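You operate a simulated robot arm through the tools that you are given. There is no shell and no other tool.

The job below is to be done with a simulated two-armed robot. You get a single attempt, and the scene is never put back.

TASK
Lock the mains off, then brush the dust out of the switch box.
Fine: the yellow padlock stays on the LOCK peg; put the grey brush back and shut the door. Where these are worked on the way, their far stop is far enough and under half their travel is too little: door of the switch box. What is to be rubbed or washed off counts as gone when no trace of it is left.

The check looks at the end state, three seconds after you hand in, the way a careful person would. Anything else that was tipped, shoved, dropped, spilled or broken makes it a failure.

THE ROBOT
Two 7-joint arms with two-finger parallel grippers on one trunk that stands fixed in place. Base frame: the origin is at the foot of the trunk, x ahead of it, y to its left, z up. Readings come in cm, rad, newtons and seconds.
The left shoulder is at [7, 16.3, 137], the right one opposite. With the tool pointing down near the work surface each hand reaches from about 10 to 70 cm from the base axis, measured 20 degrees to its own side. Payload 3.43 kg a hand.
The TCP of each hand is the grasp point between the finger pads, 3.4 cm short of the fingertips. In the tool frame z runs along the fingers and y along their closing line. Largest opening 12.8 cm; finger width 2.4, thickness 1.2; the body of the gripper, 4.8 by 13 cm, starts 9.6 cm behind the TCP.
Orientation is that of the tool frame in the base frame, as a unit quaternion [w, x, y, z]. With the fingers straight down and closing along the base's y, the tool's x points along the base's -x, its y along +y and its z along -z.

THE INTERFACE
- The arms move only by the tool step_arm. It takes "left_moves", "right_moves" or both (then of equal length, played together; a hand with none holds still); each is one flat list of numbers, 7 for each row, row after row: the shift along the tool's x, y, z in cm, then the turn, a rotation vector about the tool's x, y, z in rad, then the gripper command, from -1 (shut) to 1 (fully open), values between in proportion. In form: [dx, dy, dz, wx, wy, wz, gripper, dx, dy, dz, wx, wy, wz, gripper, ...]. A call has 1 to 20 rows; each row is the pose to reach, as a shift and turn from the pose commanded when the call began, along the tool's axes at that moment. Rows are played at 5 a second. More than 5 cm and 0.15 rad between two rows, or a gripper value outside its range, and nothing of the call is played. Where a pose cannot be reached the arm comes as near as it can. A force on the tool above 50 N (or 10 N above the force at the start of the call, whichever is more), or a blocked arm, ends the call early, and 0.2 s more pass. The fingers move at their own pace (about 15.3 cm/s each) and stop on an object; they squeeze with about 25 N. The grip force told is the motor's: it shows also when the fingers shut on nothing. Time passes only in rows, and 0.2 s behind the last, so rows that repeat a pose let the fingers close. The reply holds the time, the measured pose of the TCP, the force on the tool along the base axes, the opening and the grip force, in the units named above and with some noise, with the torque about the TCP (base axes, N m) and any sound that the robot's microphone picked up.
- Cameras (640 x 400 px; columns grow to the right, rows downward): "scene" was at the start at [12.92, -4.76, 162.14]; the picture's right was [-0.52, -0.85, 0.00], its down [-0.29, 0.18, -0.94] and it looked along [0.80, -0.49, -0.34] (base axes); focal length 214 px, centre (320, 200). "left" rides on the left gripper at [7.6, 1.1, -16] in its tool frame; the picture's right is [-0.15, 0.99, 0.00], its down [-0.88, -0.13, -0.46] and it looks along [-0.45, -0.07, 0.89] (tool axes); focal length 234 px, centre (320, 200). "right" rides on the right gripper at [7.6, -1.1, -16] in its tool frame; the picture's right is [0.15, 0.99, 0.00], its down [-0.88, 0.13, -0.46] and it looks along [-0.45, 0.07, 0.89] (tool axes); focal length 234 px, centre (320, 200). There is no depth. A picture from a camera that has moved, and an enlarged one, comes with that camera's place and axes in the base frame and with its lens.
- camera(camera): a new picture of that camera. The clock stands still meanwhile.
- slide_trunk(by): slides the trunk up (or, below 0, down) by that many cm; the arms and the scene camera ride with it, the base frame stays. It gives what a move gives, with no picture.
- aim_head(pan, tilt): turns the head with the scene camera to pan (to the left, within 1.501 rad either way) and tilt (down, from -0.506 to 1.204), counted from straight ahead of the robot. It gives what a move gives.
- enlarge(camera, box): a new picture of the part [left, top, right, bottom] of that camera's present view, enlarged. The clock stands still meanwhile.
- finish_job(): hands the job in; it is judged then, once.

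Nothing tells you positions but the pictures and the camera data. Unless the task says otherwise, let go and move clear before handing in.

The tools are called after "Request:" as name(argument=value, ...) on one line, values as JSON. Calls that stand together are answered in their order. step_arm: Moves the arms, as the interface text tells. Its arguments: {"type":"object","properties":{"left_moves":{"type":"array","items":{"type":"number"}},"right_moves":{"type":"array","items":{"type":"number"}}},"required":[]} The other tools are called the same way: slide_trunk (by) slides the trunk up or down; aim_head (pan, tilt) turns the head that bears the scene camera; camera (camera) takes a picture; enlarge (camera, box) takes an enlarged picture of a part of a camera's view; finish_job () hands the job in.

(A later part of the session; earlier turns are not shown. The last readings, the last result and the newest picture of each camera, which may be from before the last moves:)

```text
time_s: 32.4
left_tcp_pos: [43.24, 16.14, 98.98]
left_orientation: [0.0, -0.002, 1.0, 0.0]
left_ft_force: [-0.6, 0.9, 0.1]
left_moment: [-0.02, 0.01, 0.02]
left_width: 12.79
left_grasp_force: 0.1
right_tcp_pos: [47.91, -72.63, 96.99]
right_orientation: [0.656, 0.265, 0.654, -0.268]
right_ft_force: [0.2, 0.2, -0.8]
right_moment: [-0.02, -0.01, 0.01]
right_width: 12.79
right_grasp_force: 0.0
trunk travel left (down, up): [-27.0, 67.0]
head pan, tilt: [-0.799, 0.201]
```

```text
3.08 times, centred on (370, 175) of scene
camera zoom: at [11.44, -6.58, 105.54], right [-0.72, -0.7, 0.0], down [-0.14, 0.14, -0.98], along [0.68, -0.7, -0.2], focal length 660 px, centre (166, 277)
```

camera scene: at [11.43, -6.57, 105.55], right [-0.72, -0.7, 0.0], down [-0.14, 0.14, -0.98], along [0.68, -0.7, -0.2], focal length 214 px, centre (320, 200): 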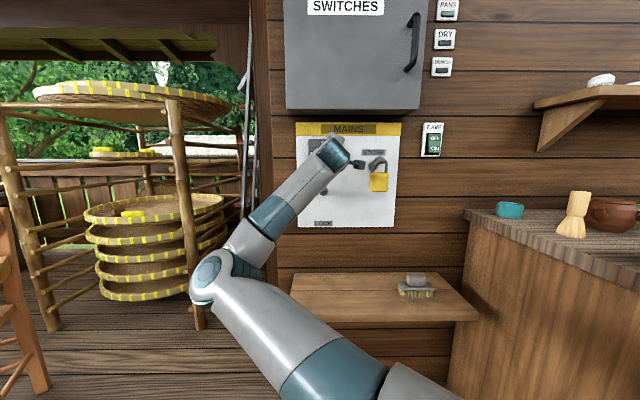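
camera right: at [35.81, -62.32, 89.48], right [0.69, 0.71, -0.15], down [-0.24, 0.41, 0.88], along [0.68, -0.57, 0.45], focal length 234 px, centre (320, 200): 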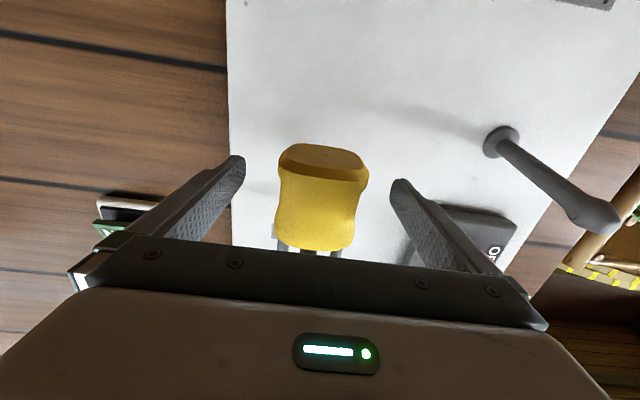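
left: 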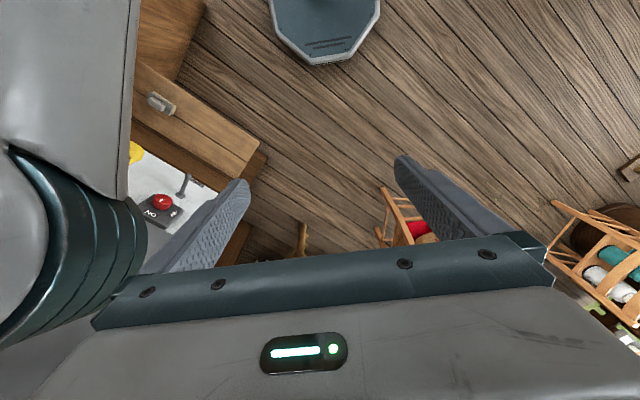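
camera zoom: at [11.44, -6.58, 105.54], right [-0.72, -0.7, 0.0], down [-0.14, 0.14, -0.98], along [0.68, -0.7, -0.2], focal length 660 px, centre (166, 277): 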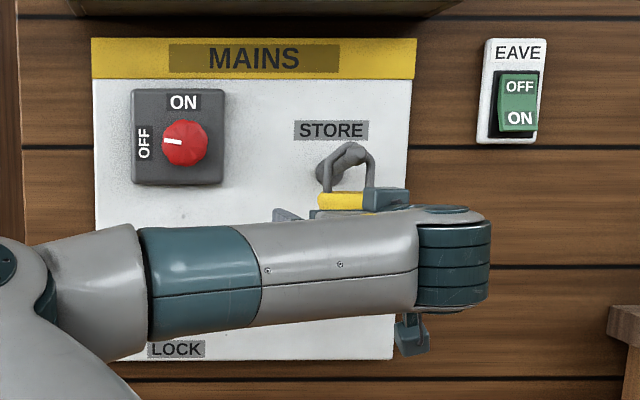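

Request:
step_arm(right_moves=[0, 0, 0, 0, 0, 0, -1, 0, 0, 0, 0, 0, 0, -1, 0, 0, 0, 0, 0, 0, -1])

Request:
camera(camera="right")

Request:
enlarge(camera="scene", box=[330, 130, 430, 200])

```text
time_s: 33.2
left_tcp_pos: [43.21, 16.06, 99.07]
left_orientation: [0.0, 0.0, 1.0, 0.0]
left_ft_force: [0.2, 0.5, 0.2]
left_moment: [0.0, 0.03, 0.05]
left_width: 12.8
left_grasp_force: 0.0
right_tcp_pos: [47.99, -72.55, 97.08]
right_orientation: [0.655, 0.266, 0.654, -0.268]
right_ft_force: [1.0, 0.4, 0.3]
right_moment: [0.0, 0.05, 0.0]
right_width: 5.98
right_grasp_force: 25.4
trunk travel left (down, up): [-27.0, 67.0]
head pan, tilt: [-0.799, 0.201]
```

```text
taken
camera right: at [35.78, -62.32, 89.46], right [0.69, 0.71, -0.15], down [-0.24, 0.41, 0.88], along [0.68, -0.57, 0.45], focal length 234 px, centre (320, 200)
```

right: 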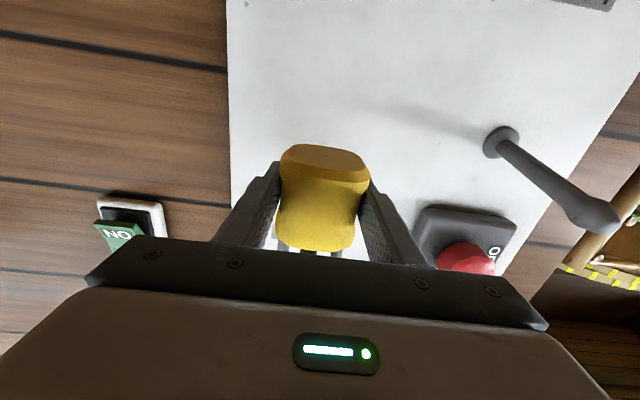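

```text
5.71 times, centred on (380, 165) of scene
camera zoom: at [11.45, -6.6, 105.54], right [-0.72, -0.7, 0.0], down [-0.14, 0.14, -0.98], along [0.68, -0.7, -0.2], focal length 1226 px, centre (-23, 400)
```

zoom: 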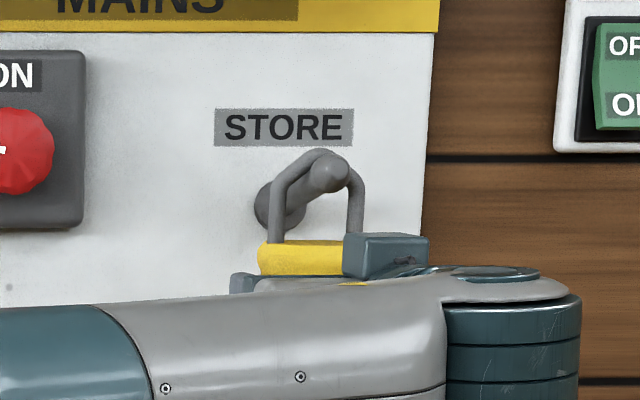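

The padlock is gripped and its shackle hangs just behind the peg's ball. I'll lift it about 1.9 cm so the ball sits mid-loop, then pull straight out.

Request:
step_arm(right_moves=[-1, 0, 0, 0, 0, 0, -1, -1.9, 0, 0, 0, 0, 0, -1, -1.9, 0, 0, 0, 0, 0, -1])

Request:
enlarge(camera="scene", box=[330, 130, 430, 200])

```text
time_s: 34.0
left_tcp_pos: [43.27, 16.2, 99.05]
left_orientation: [0.001, 0.0, 1.0, 0.0]
left_ft_force: [-0.1, -0.2, 0.7]
left_moment: [0.02, 0.01, -0.03]
left_width: 12.8
left_grasp_force: 0.1
right_tcp_pos: [48.08, -72.43, 99.01]
right_orientation: [0.655, 0.267, 0.655, -0.267]
right_ft_force: [-0.9, -0.6, -0.6]
right_moment: [-0.04, -0.02, -0.01]
right_width: 5.96
right_grasp_force: 24.6
trunk travel left (down, up): [-27.0, 67.0]
head pan, tilt: [-0.799, 0.201]
```

```text
5.71 times, centred on (380, 165) of scene
camera zoom: at [11.46, -6.61, 105.53], right [-0.72, -0.7, 0.0], down [-0.14, 0.14, -0.98], along [0.68, -0.7, -0.2], focal length 1226 px, centre (-23, 400)
```

zoom: 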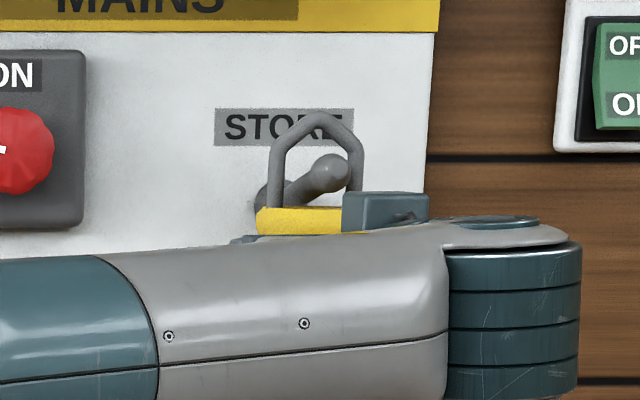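

Ball is mid-loop; pulling out now.

Request:
step_arm(right_moves=[0, -0.3, 0, 0, 0, 0, -1, 0, -0.3, -2, 0, 0, 0, -1, 0, -0.3, -4, 0, 0, 0, -1, 0, -0.3, -6, 0, 0, 0, -1, 0, -0.3, -8, 0, 0, 0, -1, 0, -0.3, -10, 0, 0, 0, -1, 0, -0.3, -12, 0, 0, 0, -1])

Request:
camera(camera="right")

Request:
enlarge(camera="scene", box=[280, 110, 460, 240])

```text
time_s: 35.6
left_tcp_pos: [43.14, 16.17, 98.92]
left_orientation: [0.0, -0.001, 1.0, 0.0]
left_ft_force: [-0.4, -0.3, -0.8]
left_moment: [0.02, 0.0, 0.02]
left_width: 12.79
left_grasp_force: 0.1
right_tcp_pos: [39.15, -64.17, 98.94]
right_orientation: [0.655, 0.266, 0.654, -0.268]
right_ft_force: [-0.4, 0.1, -1.6]
right_moment: [0.03, 0.02, -0.03]
right_width: 5.97
right_grasp_force: 25.0
trunk travel left (down, up): [-27.0, 67.0]
head pan, tilt: [-0.799, 0.201]
```

```text
taken
camera right: at [26.93, -53.84, 91.47], right [0.69, 0.71, -0.15], down [-0.24, 0.41, 0.88], along [0.68, -0.57, 0.45], focal length 234 px, centre (320, 200)
```

right: 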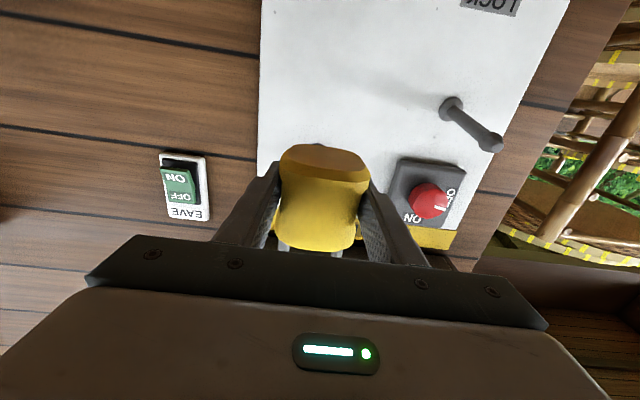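

```text
3.08 times, centred on (370, 175) of scene
camera zoom: at [11.43, -6.59, 105.54], right [-0.72, -0.7, 0.0], down [-0.14, 0.14, -0.98], along [0.68, -0.7, -0.2], focal length 660 px, centre (166, 277)
```

zoom: 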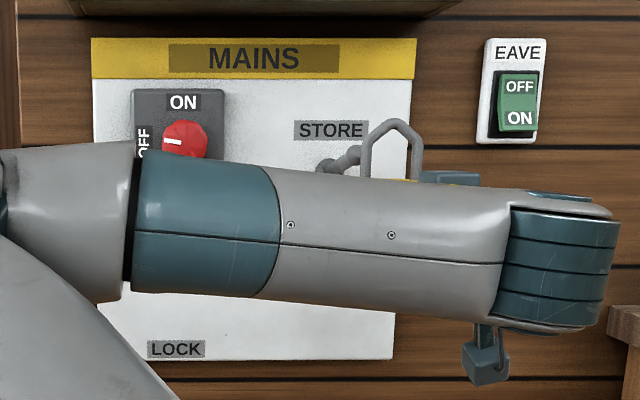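

Padlock is free. I'll carry it, well out from the panel, to in front of the LOCK peg.

Request:
step_arm(right_moves=[1.9, 3.7, 0, 0, 0, 0, -1, 3.8, 7.4, 0, 0, 0, 0, -1, 5.7, 11.2, 0, 0, 0, 0, -1, 7.6, 15, 0, 0, 0, 0, -1, 9.5, 18.6, 0, 0, 0, 0, -1, 9.5, 18.6, 0, 0, 0, 0, -1])

Request:
camera(camera="right")

Request:
enlarge(camera="scene", box=[280, 110, 460, 240])

```text
time_s: 37.0
left_tcp_pos: [43.21, 16.12, 98.97]
left_orientation: [0.0, 0.0, 1.0, -0.001]
left_ft_force: [-0.5, 0.7, -0.9]
left_moment: [0.0, 0.02, 0.0]
left_width: 12.81
left_grasp_force: 0.0
right_tcp_pos: [52.08, -50.81, 89.28]
right_orientation: [0.655, 0.267, 0.654, -0.268]
right_ft_force: [-1.0, 0.5, -1.5]
right_moment: [0.01, 0.01, -0.02]
right_width: 5.93
right_grasp_force: 25.4
trunk travel left (down, up): [-27.0, 67.0]
head pan, tilt: [-0.799, 0.201]
```

```text
taken
camera right: at [40.02, -40.49, 81.75], right [0.69, 0.71, -0.15], down [-0.24, 0.41, 0.88], along [0.68, -0.57, 0.45], focal length 234 px, centre (320, 200)
```

right: 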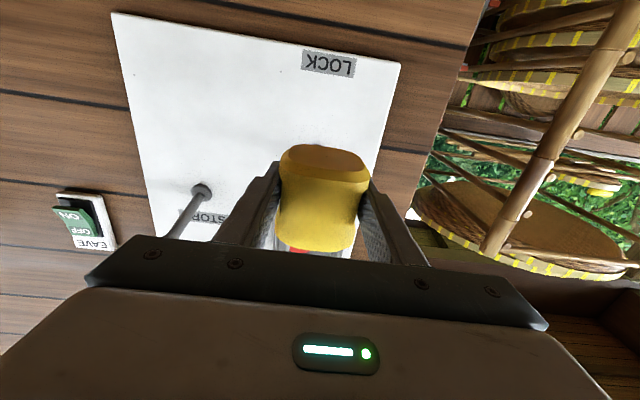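

```text
3.08 times, centred on (370, 175) of scene
camera zoom: at [11.44, -6.6, 105.54], right [-0.72, -0.7, 0.0], down [-0.14, 0.14, -0.98], along [0.68, -0.7, -0.2], focal length 660 px, centre (166, 277)
```

zoom: 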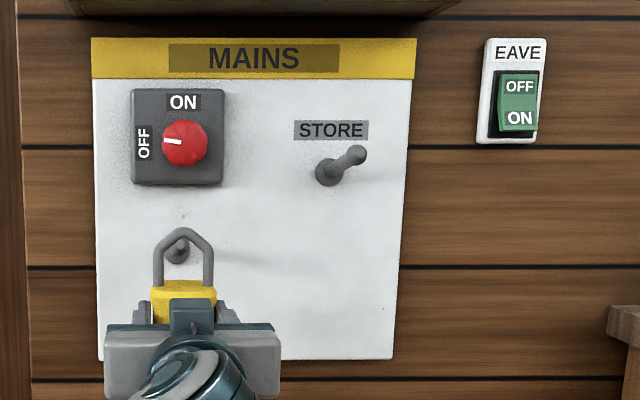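

Request:
enlarge(camera="scene", box=[305, 165, 355, 205])

```text
10.00 times, centred on (330, 185) of scene
camera zoom: at [11.44, -6.6, 105.54], right [-0.72, -0.7, 0.0], down [-0.14, 0.14, -0.98], along [0.68, -0.7, -0.2], focal length 2145 px, centre (220, 350)
```

zoom: 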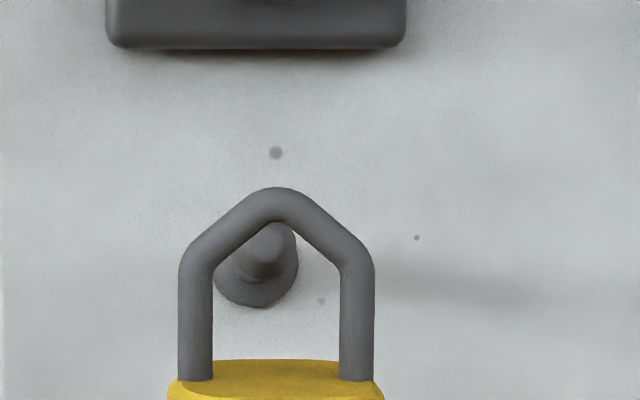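

The loop is centred on the LOCK peg's ball, within a few mm. Pushing forward onto the peg.

Request:
step_arm(right_moves=[0, -0.05, 4, 0, 0, 0, -1, 0, -0.1, 7, 0, 0, 0, -1, 0, -0.1, 9, 0, 0, 0, -1, 0, -0.14, 11, 0, 0, 0, -1, 0, -0.14, 13.2, 0, 0, 0, -1])

Request:
enlarge(camera="scene", box=[295, 155, 375, 215])

```text
time_s: 38.2
left_tcp_pos: [43.24, 16.19, 98.89]
left_orientation: [0.0, 0.0, 1.0, 0.0]
left_ft_force: [0.5, -0.9, -0.8]
left_moment: [0.02, -0.03, -0.03]
left_width: 12.81
left_grasp_force: 0.0
right_tcp_pos: [61.48, -60.1, 89.43]
right_orientation: [0.655, 0.267, 0.655, -0.267]
right_ft_force: [0.3, 0.6, -1.5]
right_moment: [-0.07, 0.02, 0.03]
right_width: 5.98
right_grasp_force: 25.4
trunk travel left (down, up): [-27.0, 67.0]
head pan, tilt: [-0.799, 0.201]
```

```text
6.67 times, centred on (335, 185) of scene
camera zoom: at [11.48, -6.62, 105.53], right [-0.72, -0.7, 0.0], down [-0.14, 0.14, -0.98], along [0.68, -0.7, -0.2], focal length 1430 px, centre (220, 300)
```

zoom: 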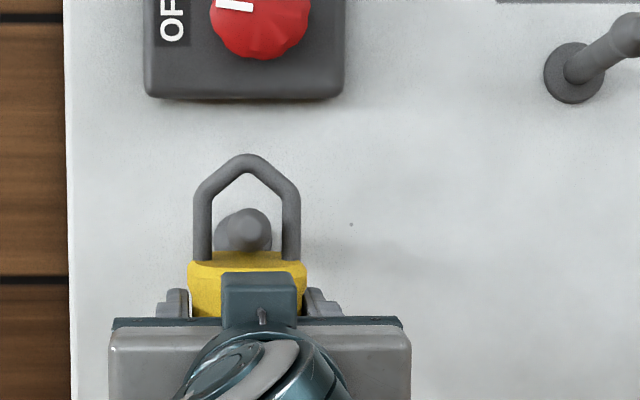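

The peg is through the loop. Now I'll lower it until the shackle rests on the peg.

Request:
step_arm(right_moves=[0.8, 0, 0, 0, 0, 0, -1, 1.6, 0, 0, 0, 0, 0, -1, 2.1, 0, 0, 0, 0, 0, -1, 2.1, 0, 0, 0, 0, 0, -1])

Request:
enlarge(camera="scene", box=[295, 155, 375, 215])

```text
time_s: 39.2
left_tcp_pos: [43.22, 16.19, 98.91]
left_orientation: [0.0, 0.0, 1.0, 0.0]
left_ft_force: [0.9, 1.1, -0.2]
left_moment: [0.06, 0.03, 0.02]
left_width: 12.81
left_grasp_force: 0.0
right_tcp_pos: [61.36, -60.24, 87.38]
right_orientation: [0.656, 0.265, 0.654, -0.268]
right_ft_force: [-0.4, 0.7, -1.8]
right_moment: [-0.02, 0.0, -0.04]
right_width: 5.96
right_grasp_force: 24.8
trunk travel left (down, up): [-27.0, 67.0]
head pan, tilt: [-0.799, 0.201]
```

```text
6.67 times, centred on (335, 185) of scene
camera zoom: at [11.46, -6.6, 105.54], right [-0.72, -0.7, 0.0], down [-0.14, 0.14, -0.98], along [0.68, -0.7, -0.2], focal length 1430 px, centre (220, 300)
```

zoom: 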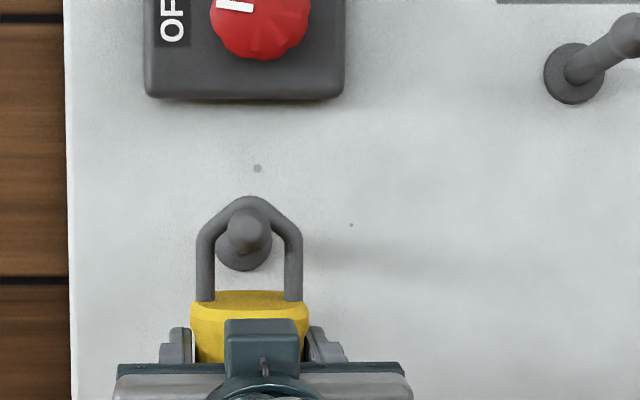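

Request:
step_arm(right_moves=[0.3, 0, 0, 0, 0, 0, -1, 0.6, 0, 0, 0, 0, 0, -1])

```text
time_s: 39.8
left_tcp_pos: [43.12, 16.38, 98.93]
left_orientation: [0.001, -0.001, 1.0, -0.001]
left_ft_force: [-0.2, -0.2, -0.7]
left_moment: [0.02, 0.01, 0.01]
left_width: 12.78
left_grasp_force: 0.1
right_tcp_pos: [61.43, -60.08, 87.37]
right_orientation: [0.658, 0.266, 0.651, -0.269]
right_ft_force: [6.9, -5.6, 21.9]
right_moment: [0.52, 0.5, -0.09]
right_width: 5.99
right_grasp_force: 24.9
trunk travel left (down, up): [-27.0, 67.0]
head pan, tilt: [-0.799, 0.201]
```

The shackle now bears on the peg. I'll relax the downward push, open gently and back away.

Request:
step_arm(right_moves=[-0.5, 0, 0, 0, 0, 0, -1, -0.5, 0, 0, 0, 0, 0, -0.05, -0.5, 0, 0, 0, 0, 0, 0.2, -0.5, 0, 0, 0, 0, 0, 0.5, -0.5, 0, -4, 0, 0, 0, 0.5, -0.5, 0, -8, 0, 0, 0, 0.5, -0.5, 0, -12, 0, 0, 0, 0.5, -0.5, 0, -15, 0, 0, 0, 0.5])

Request:
camera(camera="right")

Request:
enlarge(camera="scene", box=[295, 155, 375, 215])

```text
time_s: 41.6
left_tcp_pos: [43.21, 16.27, 99.04]
left_orientation: [0.0, -0.001, 1.0, 0.0]
left_ft_force: [-0.7, 0.1, 0.7]
left_moment: [0.0, 0.01, -0.01]
left_width: 12.78
left_grasp_force: 0.1
right_tcp_pos: [52.09, -50.31, 87.91]
right_orientation: [0.655, 0.267, 0.654, -0.268]
right_ft_force: [0.6, 0.1, -0.3]
right_moment: [0.0, -0.01, 0.0]
right_width: 9.6
right_grasp_force: 0.0
right hand out of reach, approached as far as the arm can: row 8
trunk travel left (down, up): [-27.0, 67.0]
head pan, tilt: [-0.799, 0.201]
```

```text
taken
camera right: at [39.94, -40.11, 80.38], right [0.69, 0.71, -0.15], down [-0.24, 0.41, 0.88], along [0.68, -0.57, 0.45], focal length 234 px, centre (320, 200)
```

right: 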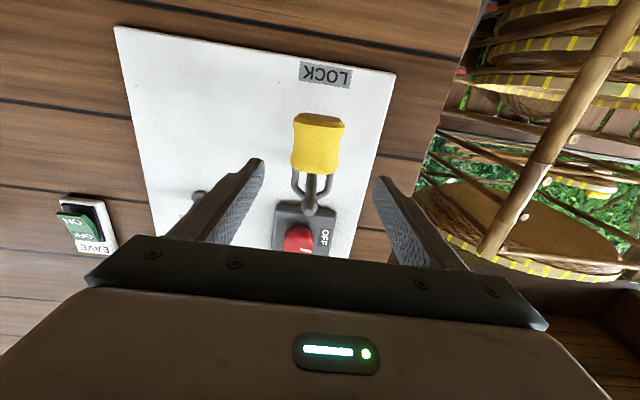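

```text
6.67 times, centred on (335, 185) of scene
camera zoom: at [11.47, -6.58, 105.54], right [-0.72, -0.7, 0.0], down [-0.14, 0.14, -0.98], along [0.68, -0.7, -0.2], focal length 1430 px, centre (220, 300)
```

zoom: 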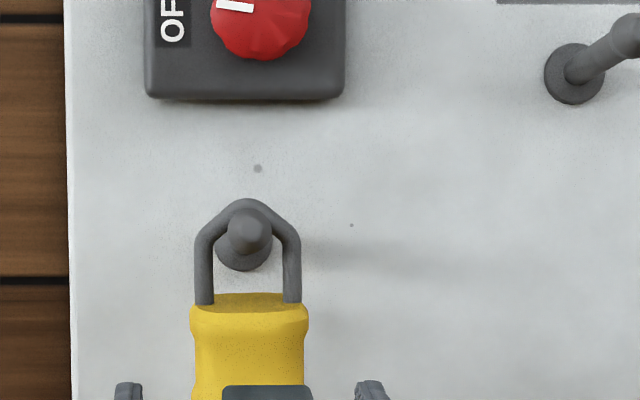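

The padlock hangs on the LOCK peg. Next is the door handle, so I'll look up at it from this lower trunk height to measure its depth.

Request:
aim_head(pan=-0.799, tilt=-0.2)

Request:
camera(camera="scene")

Request:
enlarge(camera="scene", box=[270, 40, 450, 210])

```text
time_s: 42.5
left_tcp_pos: [43.23, 16.17, 98.87]
left_orientation: [0.001, 0.0, 1.0, 0.0]
left_ft_force: [0.2, 0.4, 0.2]
left_moment: [-0.06, 0.03, 0.04]
left_width: 12.81
left_grasp_force: 0.2
right_tcp_pos: [52.02, -50.43, 87.9]
right_orientation: [0.655, 0.266, 0.655, -0.267]
right_ft_force: [0.2, -0.3, -0.6]
right_moment: [-0.01, -0.03, 0.01]
right_width: 9.61
right_grasp_force: 0.1
trunk travel left (down, up): [-27.0, 67.0]
head pan, tilt: [-0.799, -0.201]
```

```text
taken
camera scene: at [10.76, -5.87, 109.12], right [-0.72, -0.7, 0.0], down [0.14, -0.14, -0.98], along [0.68, -0.7, 0.2], focal length 214 px, centre (320, 200)
```

scene: 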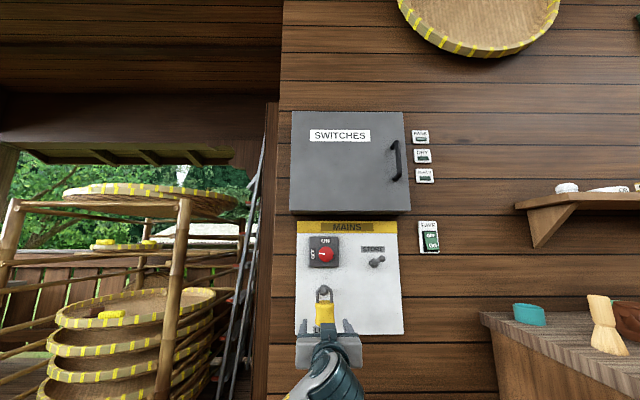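

```text
2.35 times, centred on (360, 125) of scene
camera zoom: at [10.76, -5.87, 109.12], right [-0.72, -0.7, 0.0], down [0.14, -0.14, -0.98], along [0.68, -0.7, 0.2], focal length 505 px, centre (226, 376)
```

zoom: 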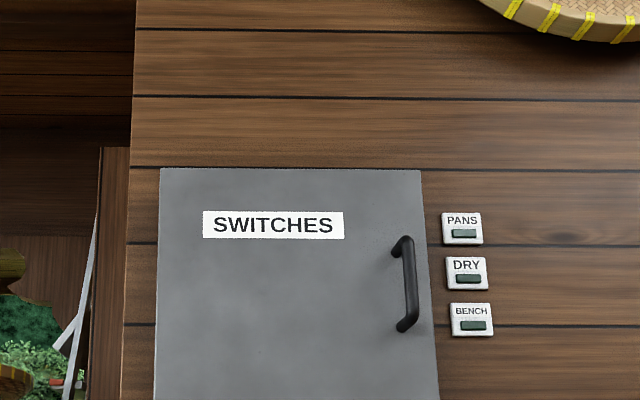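

I put the handle bar at depth about 82, right 25, heights 132–145, with the hinge on the left. I'll move the hand right, raise the trunk, and line up with the handle.

Request:
step_arm(right_moves=[0, -4.4, 0, 0, 0, 0, 0.3, 0, -8.8, 0, 0, 0, 0, 0.3, 0, -13.2, 0, 0, 0, 0, 0.3, 0, -17.6, 0, 0, 0, 0, 0.3, 0, -22, 0, 0, 0, 0, 0.3, 0, -26, 0, 0, 0, 0, 0.3])

Request:
slide_trunk(by=32)

Request:
step_arm(right_moves=[-4.4, 0, 0, 0, 0, 0, 0.3, -8.8, 0, 0, 0, 0, 0, 0.3, -13.2, 0, 0, 0, 0, 0, 0.3, -17.5, 0, 0, 0, 0, 0, 0.3])

Request:
camera(camera="right")

Request:
camera(camera="scene")

```text
time_s: 43.9
left_tcp_pos: [43.04, 16.14, 99.07]
left_orientation: [0.0, -0.001, 1.0, -0.001]
left_ft_force: [-0.7, 0.0, 0.5]
left_moment: [0.0, -0.01, 0.03]
left_width: 12.8
left_grasp_force: 0.0
right_tcp_pos: [33.92, -68.55, 87.84]
right_orientation: [0.656, 0.266, 0.655, -0.267]
right_ft_force: [-0.5, -0.8, 0.2]
right_moment: [-0.01, 0.03, 0.05]
right_width: 8.33
right_grasp_force: 0.0
right hand out of reach, approached as far as the arm can: row 1, 2, 3, 4, 5
trunk travel left (down, up): [-27.0, 67.0]
head pan, tilt: [-0.799, -0.201]
```

```text
time_s: 47.1
left_tcp_pos: [43.26, 16.12, 130.81]
left_orientation: [0.0, -0.001, 1.0, -0.001]
left_ft_force: [1.2, -0.5, -0.4]
left_moment: [-0.01, -0.01, 0.03]
left_width: 12.8
left_grasp_force: 0.1
right_tcp_pos: [34.02, -68.56, 119.9]
right_orientation: [0.655, 0.265, 0.655, -0.267]
right_ft_force: [0.6, -0.3, -0.2]
right_moment: [0.05, -0.01, 0.0]
right_width: 8.32
right_grasp_force: 0.0
trunk travel left (down, up): [-59.0, 35.0]
head pan, tilt: [-0.799, -0.201]
```

```text
time_s: 48.1
left_tcp_pos: [43.13, 16.31, 130.95]
left_orientation: [0.001, -0.001, 1.0, -0.001]
left_ft_force: [-0.9, 0.2, 0.0]
left_moment: [-0.01, -0.02, 0.02]
left_width: 12.81
left_grasp_force: 0.0
right_tcp_pos: [33.8, -68.44, 137.57]
right_orientation: [0.655, 0.266, 0.654, -0.267]
right_ft_force: [0.8, 0.2, 0.1]
right_moment: [0.0, 0.03, -0.01]
right_width: 8.33
right_grasp_force: 0.0
trunk travel left (down, up): [-59.0, 35.0]
head pan, tilt: [-0.799, -0.201]
```

```text
taken
camera right: at [21.72, -58.24, 129.85], right [0.69, 0.71, -0.15], down [-0.24, 0.41, 0.88], along [0.68, -0.57, 0.45], focal length 234 px, centre (320, 200)
```

right: 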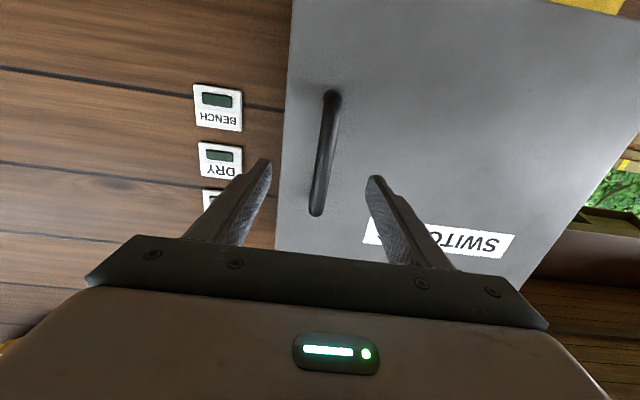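

```text
taken
camera scene: at [10.64, -5.73, 141.14], right [-0.72, -0.7, 0.0], down [0.14, -0.14, -0.98], along [0.68, -0.7, 0.2], focal length 214 px, centre (320, 200)
```

scene: 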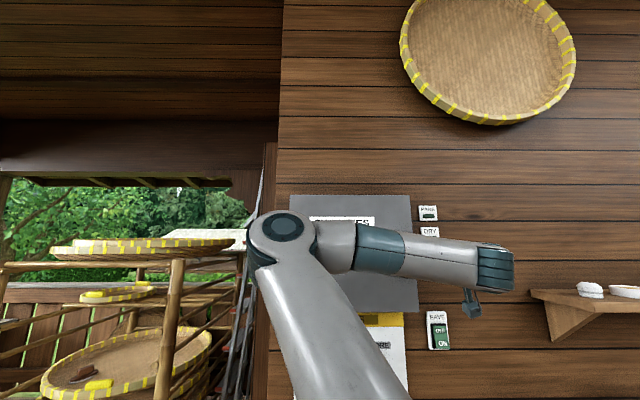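

The bar is right between the fingers' line. I'll advance to just short of the door face and check.

Request:
step_arm(right_moves=[0, 0.3, 3, 0, 0, 0, 0.3, 0, 0.55, 6, 0, 0, 0, 0.3, 0, 0.55, 8.3, 0, 0, 0, 0.3, 0, 0.55, 8.3, 0, 0, 0, 0.3])

Request:
camera(camera="right")

```text
time_s: 49.1
left_tcp_pos: [43.14, 16.2, 130.91]
left_orientation: [0.0, -0.001, 1.0, -0.001]
left_ft_force: [-0.6, -0.4, -0.4]
left_moment: [0.03, -0.03, -0.01]
left_width: 12.81
left_grasp_force: 0.1
right_tcp_pos: [40.35, -73.81, 137.42]
right_orientation: [0.656, 0.265, 0.655, -0.267]
right_ft_force: [-0.3, -0.4, -0.2]
right_moment: [0.03, -0.04, 0.01]
right_width: 8.33
right_grasp_force: 0.0
trunk travel left (down, up): [-59.0, 35.0]
head pan, tilt: [-0.799, -0.201]
```

```text
taken
camera right: at [28.09, -63.66, 129.86], right [0.69, 0.71, -0.15], down [-0.24, 0.41, 0.88], along [0.68, -0.57, 0.45], focal length 234 px, centre (320, 200)
```

right: 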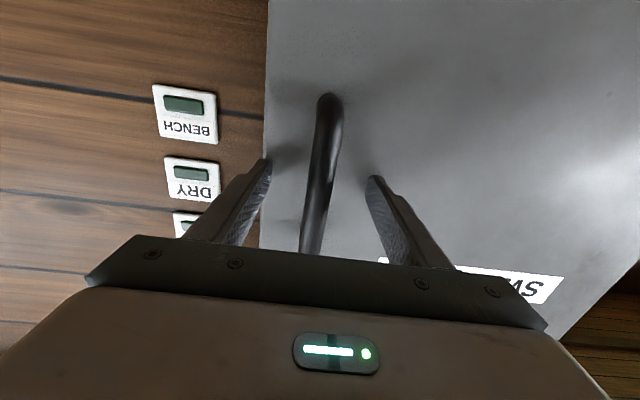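

Request:
step_arm(right_moves=[0, 0, 0, 0, 0, 0, -1, 0, 0, 0, 0, 0, 0, -1, 0, 0, 0, 0, 0, 0, -1])

Request:
camera(camera="right")

```text
time_s: 49.9
left_tcp_pos: [43.1, 16.05, 130.89]
left_orientation: [-0.001, 0.0, 1.0, 0.0]
left_ft_force: [-0.2, -0.4, 0.5]
left_moment: [0.0, 0.02, 0.0]
left_width: 12.8
left_grasp_force: 0.1
right_tcp_pos: [40.23, -74.06, 137.33]
right_orientation: [0.655, 0.267, 0.654, -0.268]
right_ft_force: [-2.0, -2.3, 0.2]
right_moment: [-0.06, -0.11, 0.0]
right_width: 1.74
right_grasp_force: 45.1
trunk travel left (down, up): [-59.0, 35.0]
head pan, tilt: [-0.799, -0.201]
```

```text
taken
camera right: at [28.0, -63.76, 129.81], right [0.69, 0.71, -0.15], down [-0.24, 0.41, 0.88], along [0.68, -0.57, 0.45], focal length 234 px, centre (320, 200)
```

right: 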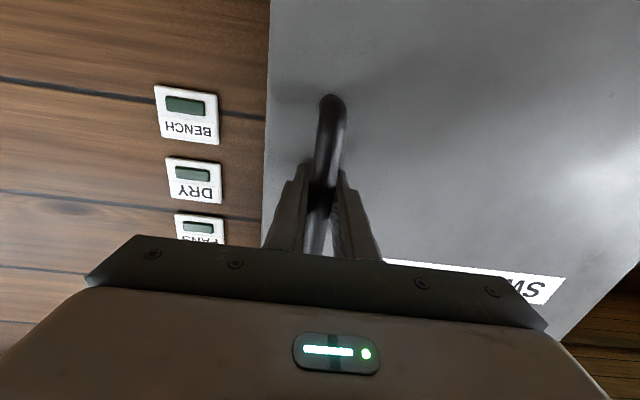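

The handle is gripped (1.7 cm). Now I'll pull the door along its arc around the left hinge, about 0.3 rad.

Request:
step_arm(right_moves=[0, 0.27, -1.81, 0.05, 0, 0, -1, 0, 0.63, -3.6, 0.1, 0, 0, -1, 0, 1.08, -5.37, 0.15, 0, 0, -1, 0, 1.62, -7.12, 0.2, 0, 0, -1, 0, 2.24, -8.84, 0.25, 0, 0, -1, 0, 2.95, -10.53, 0.3, 0, 0, -1])

Request:
camera(camera="right")

Request:
camera(camera="scene")

```text
time_s: 51.3
left_tcp_pos: [43.23, 16.32, 130.9]
left_orientation: [0.0, -0.001, 1.0, -0.001]
left_ft_force: [0.7, 0.4, -0.6]
left_moment: [0.01, -0.01, 0.02]
left_width: 12.82
left_grasp_force: 0.1
right_tcp_pos: [34.85, -64.42, 137.42]
right_orientation: [0.609, 0.359, 0.607, -0.363]
right_ft_force: [1.0, 1.4, 6.9]
right_moment: [0.74, 0.36, 0.22]
right_width: 1.74
right_grasp_force: 45.2
trunk travel left (down, up): [-59.0, 35.0]
head pan, tilt: [-0.799, -0.201]
```

```text
taken
camera right: at [26.3, -51.01, 129.77], right [0.87, 0.47, -0.15], down [-0.1, 0.47, 0.88], along [0.48, -0.75, 0.45], focal length 234 px, centre (320, 200)
```

right: 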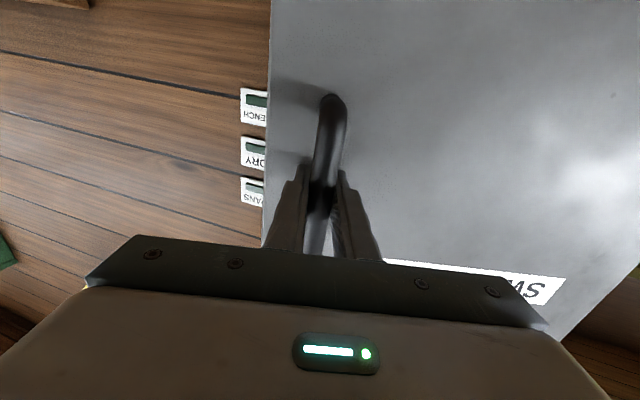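

```text
taken
camera scene: at [10.77, -5.72, 141.14], right [-0.72, -0.7, 0.0], down [0.14, -0.14, -0.98], along [0.68, -0.7, 0.2], focal length 214 px, centre (320, 200)
```

scene: 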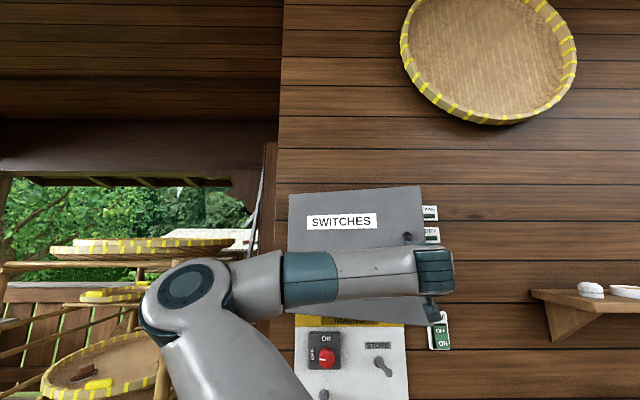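

The door follows smoothly. Continuing on the same arc.

Request:
step_arm(right_moves=[0, 0.27, -1.81, 0.05, 0, 0, -1, 0, 0.63, -3.6, 0.1, 0, 0, -1, 0, 1.08, -5.37, 0.15, 0, 0, -1, 0, 1.62, -7.12, 0.2, 0, 0, -1, 0, 2.24, -8.84, 0.25, 0, 0, -1])

Request:
camera(camera="scene")

```text
time_s: 52.5
left_tcp_pos: [43.29, 16.38, 130.99]
left_orientation: [-0.001, -0.001, 1.0, -0.001]
left_ft_force: [-0.5, 0.2, 0.1]
left_moment: [-0.02, 0.03, -0.01]
left_width: 12.78
left_grasp_force: 0.1
right_tcp_pos: [32.84, -55.69, 137.24]
right_orientation: [0.559, 0.434, 0.556, -0.436]
right_ft_force: [10.4, 1.1, 12.6]
right_moment: [-1.01, -0.21, -0.19]
right_width: 1.76
right_grasp_force: 44.6
trunk travel left (down, up): [-59.0, 35.0]
head pan, tilt: [-0.799, -0.201]
```

```text
taken
camera scene: at [10.93, -5.69, 141.13], right [-0.72, -0.7, 0.0], down [0.14, -0.14, -0.98], along [0.68, -0.7, 0.2], focal length 214 px, centre (320, 200)
```

scene: 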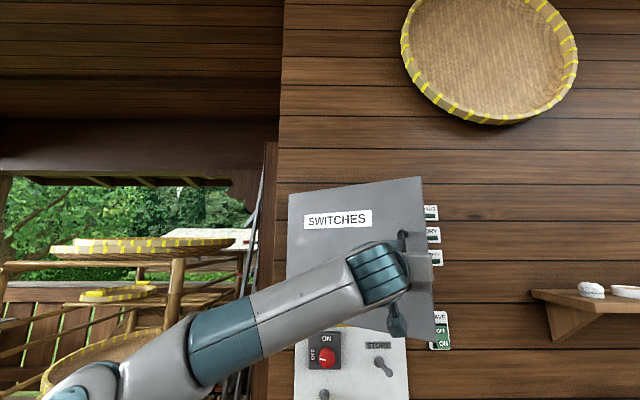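

Request:
step_arm(right_moves=[0, 0.27, -1.81, 0.05, 0, 0, -1, 0, 0.63, -3.6, 0.1, 0, 0, -1, 0, 1.08, -5.37, 0.15, 0, 0, -1, 0, 1.62, -7.12, 0.2, 0, 0, -1])

Request:
camera(camera="scene")

Request:
camera(camera="right")

```text
time_s: 53.5
left_tcp_pos: [43.26, 16.4, 130.91]
left_orientation: [-0.001, 0.0, 1.0, -0.002]
left_ft_force: [-0.5, 0.6, 1.0]
left_moment: [0.01, -0.02, 0.0]
left_width: 12.82
left_grasp_force: 0.1
right_tcp_pos: [32.6, -48.2, 137.3]
right_orientation: [0.513, 0.487, 0.509, -0.491]
right_ft_force: [10.7, -1.1, 19.2]
right_moment: [-0.65, 0.06, -0.11]
right_width: 1.76
right_grasp_force: 44.1
trunk travel left (down, up): [-59.0, 35.0]
head pan, tilt: [-0.799, -0.201]
```

```text
taken
camera scene: at [10.91, -5.68, 141.14], right [-0.72, -0.7, 0.0], down [0.14, -0.14, -0.98], along [0.68, -0.7, 0.2], focal length 214 px, centre (320, 200)
```

scene: 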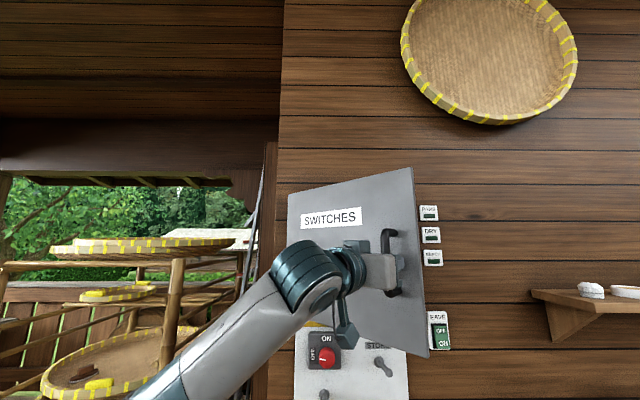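

```text
taken
camera right: at [30.86, -32.4, 129.68], right [0.99, 0.05, -0.15], down [0.11, 0.47, 0.88], along [0.11, -0.88, 0.46], focal length 234 px, centre (320, 200)
```

right: 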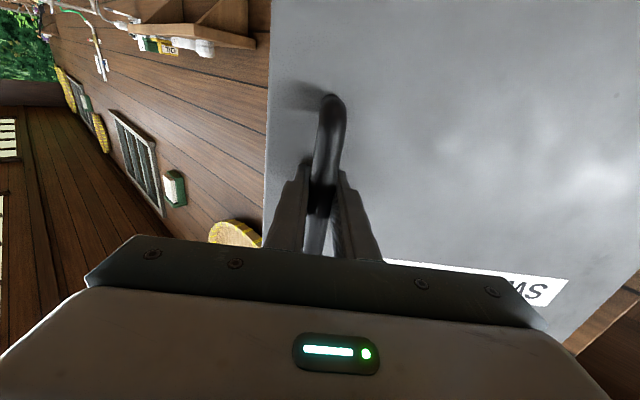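

Request:
step_arm(right_moves=[0, 0.27, -1.81, 0.05, 0, 0, -1, 0, 0.63, -3.6, 0.1, 0, 0, -1, 0, 1.08, -5.37, 0.15, 0, 0, -1, 0, 1.62, -7.12, 0.2, 0, 0, -1])

Request:
camera(camera="scene")

```text
time_s: 54.5
left_tcp_pos: [43.46, 16.24, 130.83]
left_orientation: [-0.001, 0.0, 1.0, -0.002]
left_ft_force: [0.0, 0.3, -0.5]
left_moment: [0.0, 0.02, 0.01]
left_width: 12.81
left_grasp_force: 0.0
right_tcp_pos: [33.99, -41.23, 137.19]
right_orientation: [-0.461, -0.535, -0.46, 0.537]
right_ft_force: [12.6, -3.0, 13.8]
right_moment: [-0.73, 0.04, 0.03]
right_width: 1.76
right_grasp_force: 44.8
trunk travel left (down, up): [-59.0, 35.0]
head pan, tilt: [-0.799, -0.201]
```

```text
taken
camera scene: at [10.97, -5.84, 141.1], right [-0.72, -0.7, 0.0], down [0.14, -0.14, -0.98], along [0.68, -0.7, 0.2], focal length 214 px, centre (320, 200)
```

scene: 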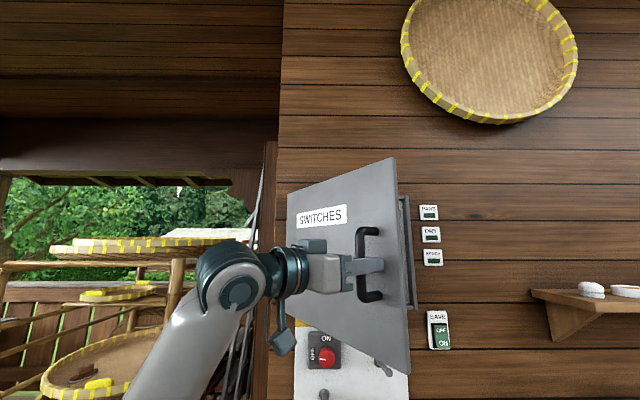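

Door is about 54° open and still moving easily; I'll keep going.

Request:
step_arm(right_moves=[0, 0.27, -1.81, 0.05, 0, 0, -1, 0, 0.63, -3.6, 0.1, 0, 0, -1, 0, 1.08, -5.37, 0.15, 0, 0, -1, 0, 1.62, -7.12, 0.2, 0, 0, -1, 0, 2.24, -8.84, 0.25, 0, 0, -1])

Request:
camera(camera="scene")

```text
time_s: 55.7
left_tcp_pos: [43.31, 16.11, 130.97]
left_orientation: [-0.001, 0.0, 1.0, 0.001]
left_ft_force: [-0.7, 0.3, 0.5]
left_moment: [-0.01, 0.04, -0.01]
left_width: 12.78
left_grasp_force: 0.2
right_tcp_pos: [37.58, -32.89, 137.22]
right_orientation: [-0.391, -0.588, -0.389, 0.592]
right_ft_force: [15.7, -9.2, 27.6]
right_moment: [0.14, -0.11, -0.21]
right_width: 1.75
right_grasp_force: 45.1
trunk travel left (down, up): [-59.0, 35.0]
head pan, tilt: [-0.799, -0.201]
```

```text
taken
camera scene: at [10.94, -5.93, 141.13], right [-0.72, -0.7, 0.0], down [0.14, -0.14, -0.98], along [0.68, -0.7, 0.2], focal length 214 px, centre (320, 200)
```

scene: 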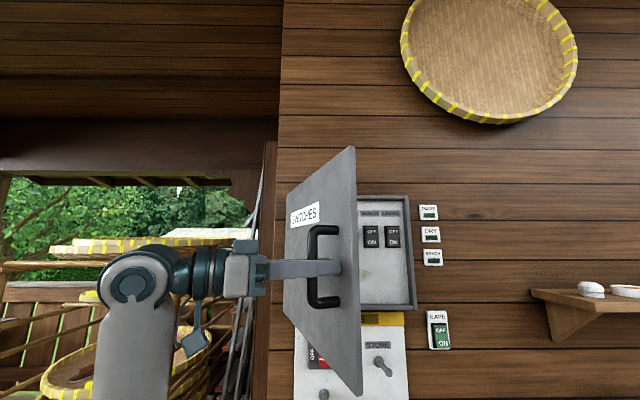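

The inside is visible now, with two breakers and a dusty-looking back. I'll stow the left hand further left for clearance, ease the vertical strain, and open to about 90°.

Request:
step_arm(left_moves=[2, 4, 0, 0, 0, 0, 1, 4, 8, 0, 0, 0, 0, 1, 6, 12, 0, 0, 0, 0, 1, 8, 16, 0, 0, 0, 0, 1, 10, 20, 0, 0, 0, 0, 1])

Request:
step_arm(right_moves=[-0.3, 0.27, -1.81, 0.05, 0, 0, -1, -0.4, 0.63, -3.6, 0.1, 0, 0, -1, -0.4, 1.08, -5.37, 0.15, 0, 0, -1, -0.4, 1.62, -7.12, 0.2, 0, 0, -1, -0.4, 2.24, -8.84, 0.25, 0, 0, -1, -0.4, 2.95, -10.53, 0.3, 0, 0, -1])

Request:
camera(camera="scene")

```text
time_s: 56.9
left_tcp_pos: [33.6, 35.82, 130.14]
left_orientation: [-0.001, 0.0, 1.0, -0.001]
left_ft_force: [0.6, -0.3, 1.0]
left_moment: [0.0, 0.04, 0.04]
left_width: 12.79
left_grasp_force: 0.0
left hand out of reach, approached as far as the arm can: row 5
right_tcp_pos: [37.48, -32.78, 137.24]
right_orientation: [-0.39, -0.589, -0.389, 0.591]
right_ft_force: [13.6, -8.6, 32.5]
right_moment: [0.45, -0.14, -0.05]
right_width: 1.77
right_grasp_force: 44.5
trunk travel left (down, up): [-59.0, 35.0]
head pan, tilt: [-0.799, -0.201]
```

```text
time_s: 58.3
left_tcp_pos: [33.59, 35.89, 130.21]
left_orientation: [0.001, 0.0, 1.0, -0.001]
left_ft_force: [0.1, -0.4, -0.1]
left_moment: [0.04, -0.02, 0.0]
left_width: 12.78
left_grasp_force: 0.1
right_tcp_pos: [44.24, -24.32, 137.52]
right_orientation: [-0.297, -0.64, -0.297, 0.643]
right_ft_force: [-2.3, 3.6, -28.8]
right_moment: [-0.25, -0.14, 0.05]
right_width: 1.78
right_grasp_force: 44.8
trunk travel left (down, up): [-59.0, 35.0]
head pan, tilt: [-0.799, -0.201]
```

```text
taken
camera scene: at [10.95, -5.89, 141.11], right [-0.72, -0.7, 0.0], down [0.14, -0.14, -0.98], along [0.68, -0.7, 0.2], focal length 214 px, centre (320, 200)
```

scene: 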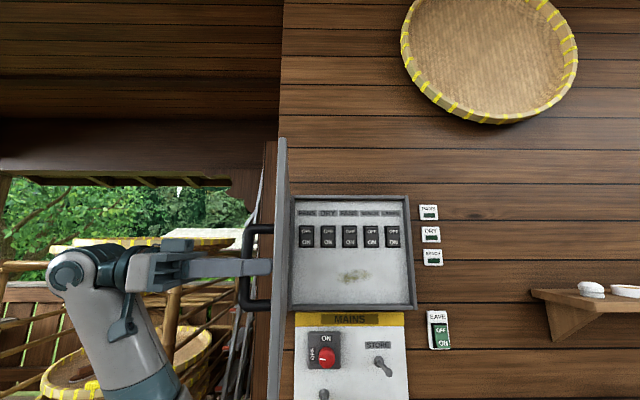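

Request:
enlarge(camera="scene", box=[280, 185, 430, 320])

```text
2.96 times, centred on (355, 252) of scene
camera zoom: at [10.95, -5.89, 141.11], right [-0.72, -0.7, 0.0], down [0.14, -0.14, -0.98], along [0.68, -0.7, 0.2], focal length 636 px, centre (216, 44)
```

zoom: 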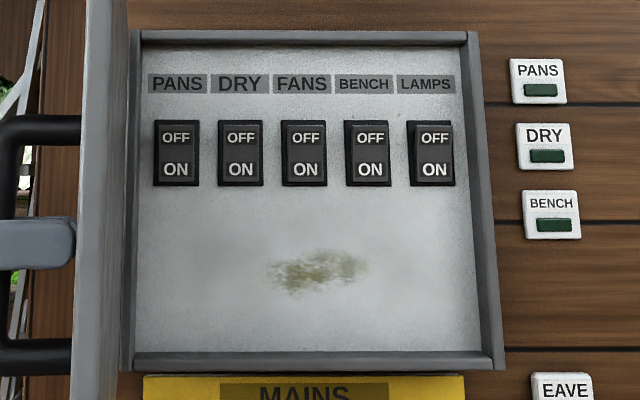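

The dust patch sits on the lower back plate below the breakers, at about right 9.6, height 130. The door is at about 86°, so I'll release the handle, back off leftwards, and lower the trunk so the arm can pass under the door.

Request:
step_arm(right_moves=[0.3, 0, 0, 0, 0, 0, -1, 0.3, 0, 0, 0, 0, 0, -0.3, 0.3, 0, 0, 0, 0, 0, 0.2, 0.3, 0, -3, 0, 0, 0, 0.2, 0.3, 0, -6, 0, 0, 0, 0.2, 0.3, 0, -9, 0, 0, 0, 0.2])

Request:
camera(camera="scene")

```text
time_s: 59.7
left_tcp_pos: [33.56, 35.63, 130.21]
left_orientation: [0.0, 0.0, 1.0, 0.0]
left_ft_force: [-0.5, 0.7, 0.2]
left_moment: [0.02, 0.0, 0.0]
left_width: 12.8
left_grasp_force: 0.1
right_tcp_pos: [43.46, -20.2, 137.79]
right_orientation: [-0.297, -0.64, -0.298, 0.643]
right_ft_force: [5.4, -8.1, -0.3]
right_moment: [-0.18, 0.02, 0.08]
right_width: 8.18
right_grasp_force: 4.2
right hand out of reach, approached as far as the arm can: row 4, 5, 6
trunk travel left (down, up): [-59.0, 35.0]
head pan, tilt: [-0.799, -0.201]
```

```text
taken
camera scene: at [10.94, -6.07, 141.11], right [-0.72, -0.7, 0.0], down [0.14, -0.14, -0.98], along [0.68, -0.7, 0.2], focal length 214 px, centre (320, 200)
```

scene: 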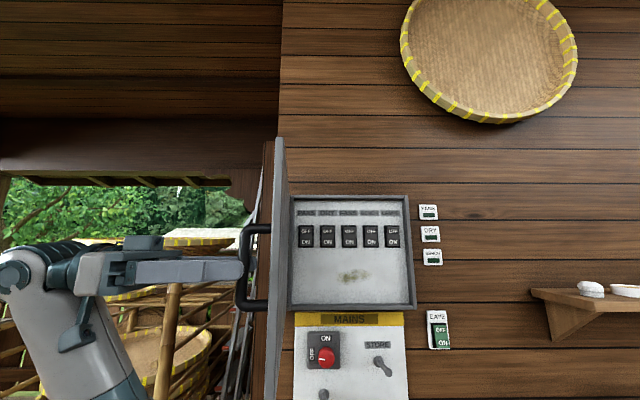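

The arm couldn't back straight out and drifted, so one finger now touches the bar lightly. I'll re-centre the fingers around the bar; they can then slide straight down off it since they straddle it.

Request:
step_arm(right_moves=[0, 1.5, 0, 0, 0, 0, 0.5, 0, 3, 0, 0, 0, 0, 0.5, 0, 3, 0, 0, 0, 0, 0.5])

Request:
enlarge(camera="scene", box=[60, 200, 320, 360])

Request:
camera(camera="right")

```text
time_s: 60.5
left_tcp_pos: [33.39, 35.95, 130.11]
left_orientation: [0.0, -0.002, 1.0, 0.0]
left_ft_force: [-0.3, 0.5, -0.1]
left_moment: [0.03, -0.03, 0.03]
left_width: 12.79
left_grasp_force: 0.0
right_tcp_pos: [43.66, -21.94, 137.83]
right_orientation: [-0.299, -0.64, -0.297, 0.643]
right_ft_force: [0.0, 0.0, -0.2]
right_moment: [-0.01, 0.0, 0.01]
right_width: 9.61
right_grasp_force: 0.1
right hand out of reach, approached as far as the arm can: row 1, 2, 3
trunk travel left (down, up): [-59.0, 35.0]
head pan, tilt: [-0.799, -0.201]
```

```text
2.46 times, centred on (190, 280) of scene
camera zoom: at [10.72, -5.78, 141.14], right [-0.72, -0.7, 0.0], down [0.14, -0.14, -0.98], along [0.68, -0.7, 0.2], focal length 528 px, centre (640, 3)
```

zoom: 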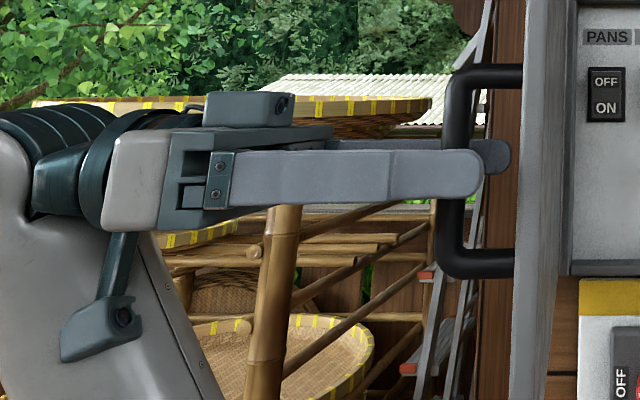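

```text
taken
camera right: at [53.15, -9.2, 130.24], right [0.76, -0.64, -0.15], down [0.4, 0.27, 0.88], along [-0.52, -0.72, 0.46], focal length 234 px, centre (320, 200)
```

right: 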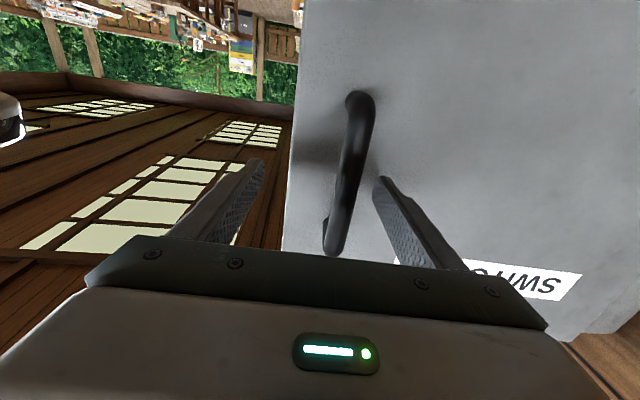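

Fingers straddle the bar with no contact force. Sliding the trunk down takes the hand down and off the handle.

Request:
slide_trunk(by=-40)

Request:
aim_head(pan=-0.799, tilt=0.3)

Request:
camera(camera="scene")

```text
time_s: 64.3
left_tcp_pos: [33.44, 35.82, 90.2]
left_orientation: [0.0, -0.001, 1.0, 0.0]
left_ft_force: [-0.2, 0.5, 0.7]
left_moment: [0.01, 0.0, 0.01]
left_width: 12.8
left_grasp_force: 0.1
right_tcp_pos: [43.68, -22.05, 97.82]
right_orientation: [-0.298, -0.64, -0.297, 0.643]
right_ft_force: [-0.4, 0.4, 0.3]
right_moment: [0.01, 0.0, -0.01]
right_width: 9.62
right_grasp_force: 0.1
trunk travel left (down, up): [-19.0, 75.0]
head pan, tilt: [-0.799, -0.201]
```

```text
time_s: 65.2
left_tcp_pos: [33.46, 35.87, 90.2]
left_orientation: [0.001, 0.0, 1.0, -0.002]
left_ft_force: [0.1, 1.0, 0.3]
left_moment: [-0.02, 0.0, -0.01]
left_width: 12.77
left_grasp_force: 0.0
right_tcp_pos: [43.72, -22.13, 97.78]
right_orientation: [-0.299, -0.639, -0.298, 0.643]
right_ft_force: [0.5, 0.2, -0.5]
right_moment: [0.02, -0.02, 0.02]
right_width: 9.6
right_grasp_force: 0.0
trunk travel left (down, up): [-19.0, 75.0]
head pan, tilt: [-0.799, 0.3]
```

```text
taken
camera scene: at [11.46, -6.59, 96.62], right [-0.72, -0.7, 0.0], down [-0.21, 0.21, -0.96], along [0.67, -0.68, -0.29], focal length 214 px, centre (320, 200)
```

scene: 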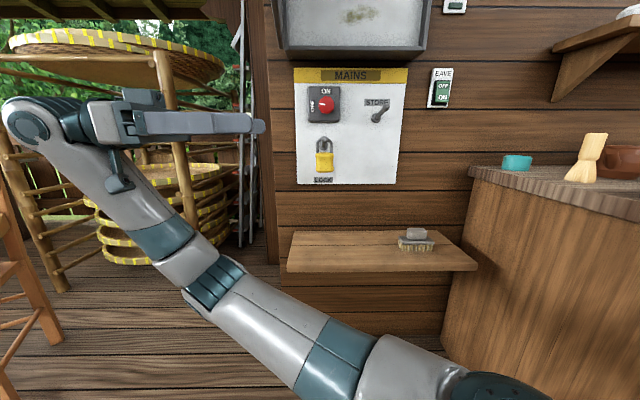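

The hand is clear below the door. I'll swing it back to face the wall in the free space in front of the panel, under the door.

Request:
step_arm(right_moves=[0, 1.745, 2.461, -0.135, 0, 0, 0.5, 0, 3.49, 4.92, -0.27, 0, 0, 0.5, 0, 5.236, 7.38, -0.405, 0, 0, 0.5, 0, 6.98, 9.84, -0.54, 0, 0, 0.5, 0, 8.73, 12.3, -0.675, 0, 0, 0.5, 0, 10.47, 14.77, -0.81, 0, 0, 0.5, 0, 12.2, 17.2, -0.945, 0, 0, 0.5, 0, 13.96, 19.7, -1.08, 0, 0, 0.5, 0, 15.7, 22.1, -1.215, 0, 0, 0.5, 0, 17.45, 24.6, -1.35, 0, 0, 0.5, 0, 19.2, 27.07, -1.4845, 0, 0, 0.5])

Request:
camera(camera="scene")

```text
time_s: 67.6
left_tcp_pos: [33.28, 35.83, 90.29]
left_orientation: [0.001, 0.0, 1.0, -0.001]
left_ft_force: [0.1, 0.5, -0.1]
left_moment: [-0.01, -0.03, -0.02]
left_width: 12.79
left_grasp_force: 0.2
right_tcp_pos: [40.76, -55.16, 97.74]
right_orientation: [0.653, 0.269, 0.654, -0.273]
right_ft_force: [-0.5, -0.2, -0.1]
right_moment: [-0.01, 0.01, 0.0]
right_width: 9.61
right_grasp_force: 0.1
trunk travel left (down, up): [-19.0, 75.0]
head pan, tilt: [-0.799, 0.3]
```

```text
taken
camera scene: at [11.42, -6.63, 96.61], right [-0.72, -0.7, 0.0], down [-0.21, 0.21, -0.96], along [0.67, -0.68, -0.3], focal length 214 px, centre (320, 200)
```

scene: 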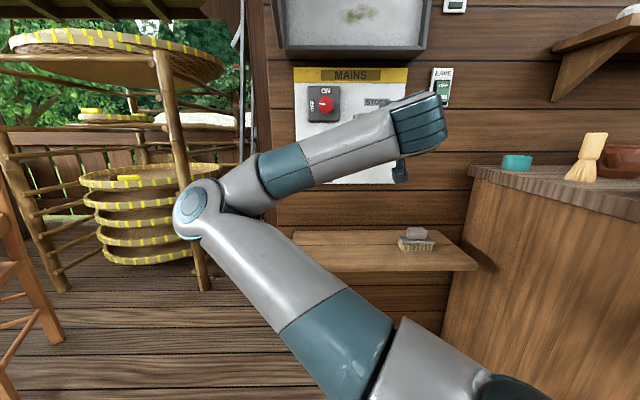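

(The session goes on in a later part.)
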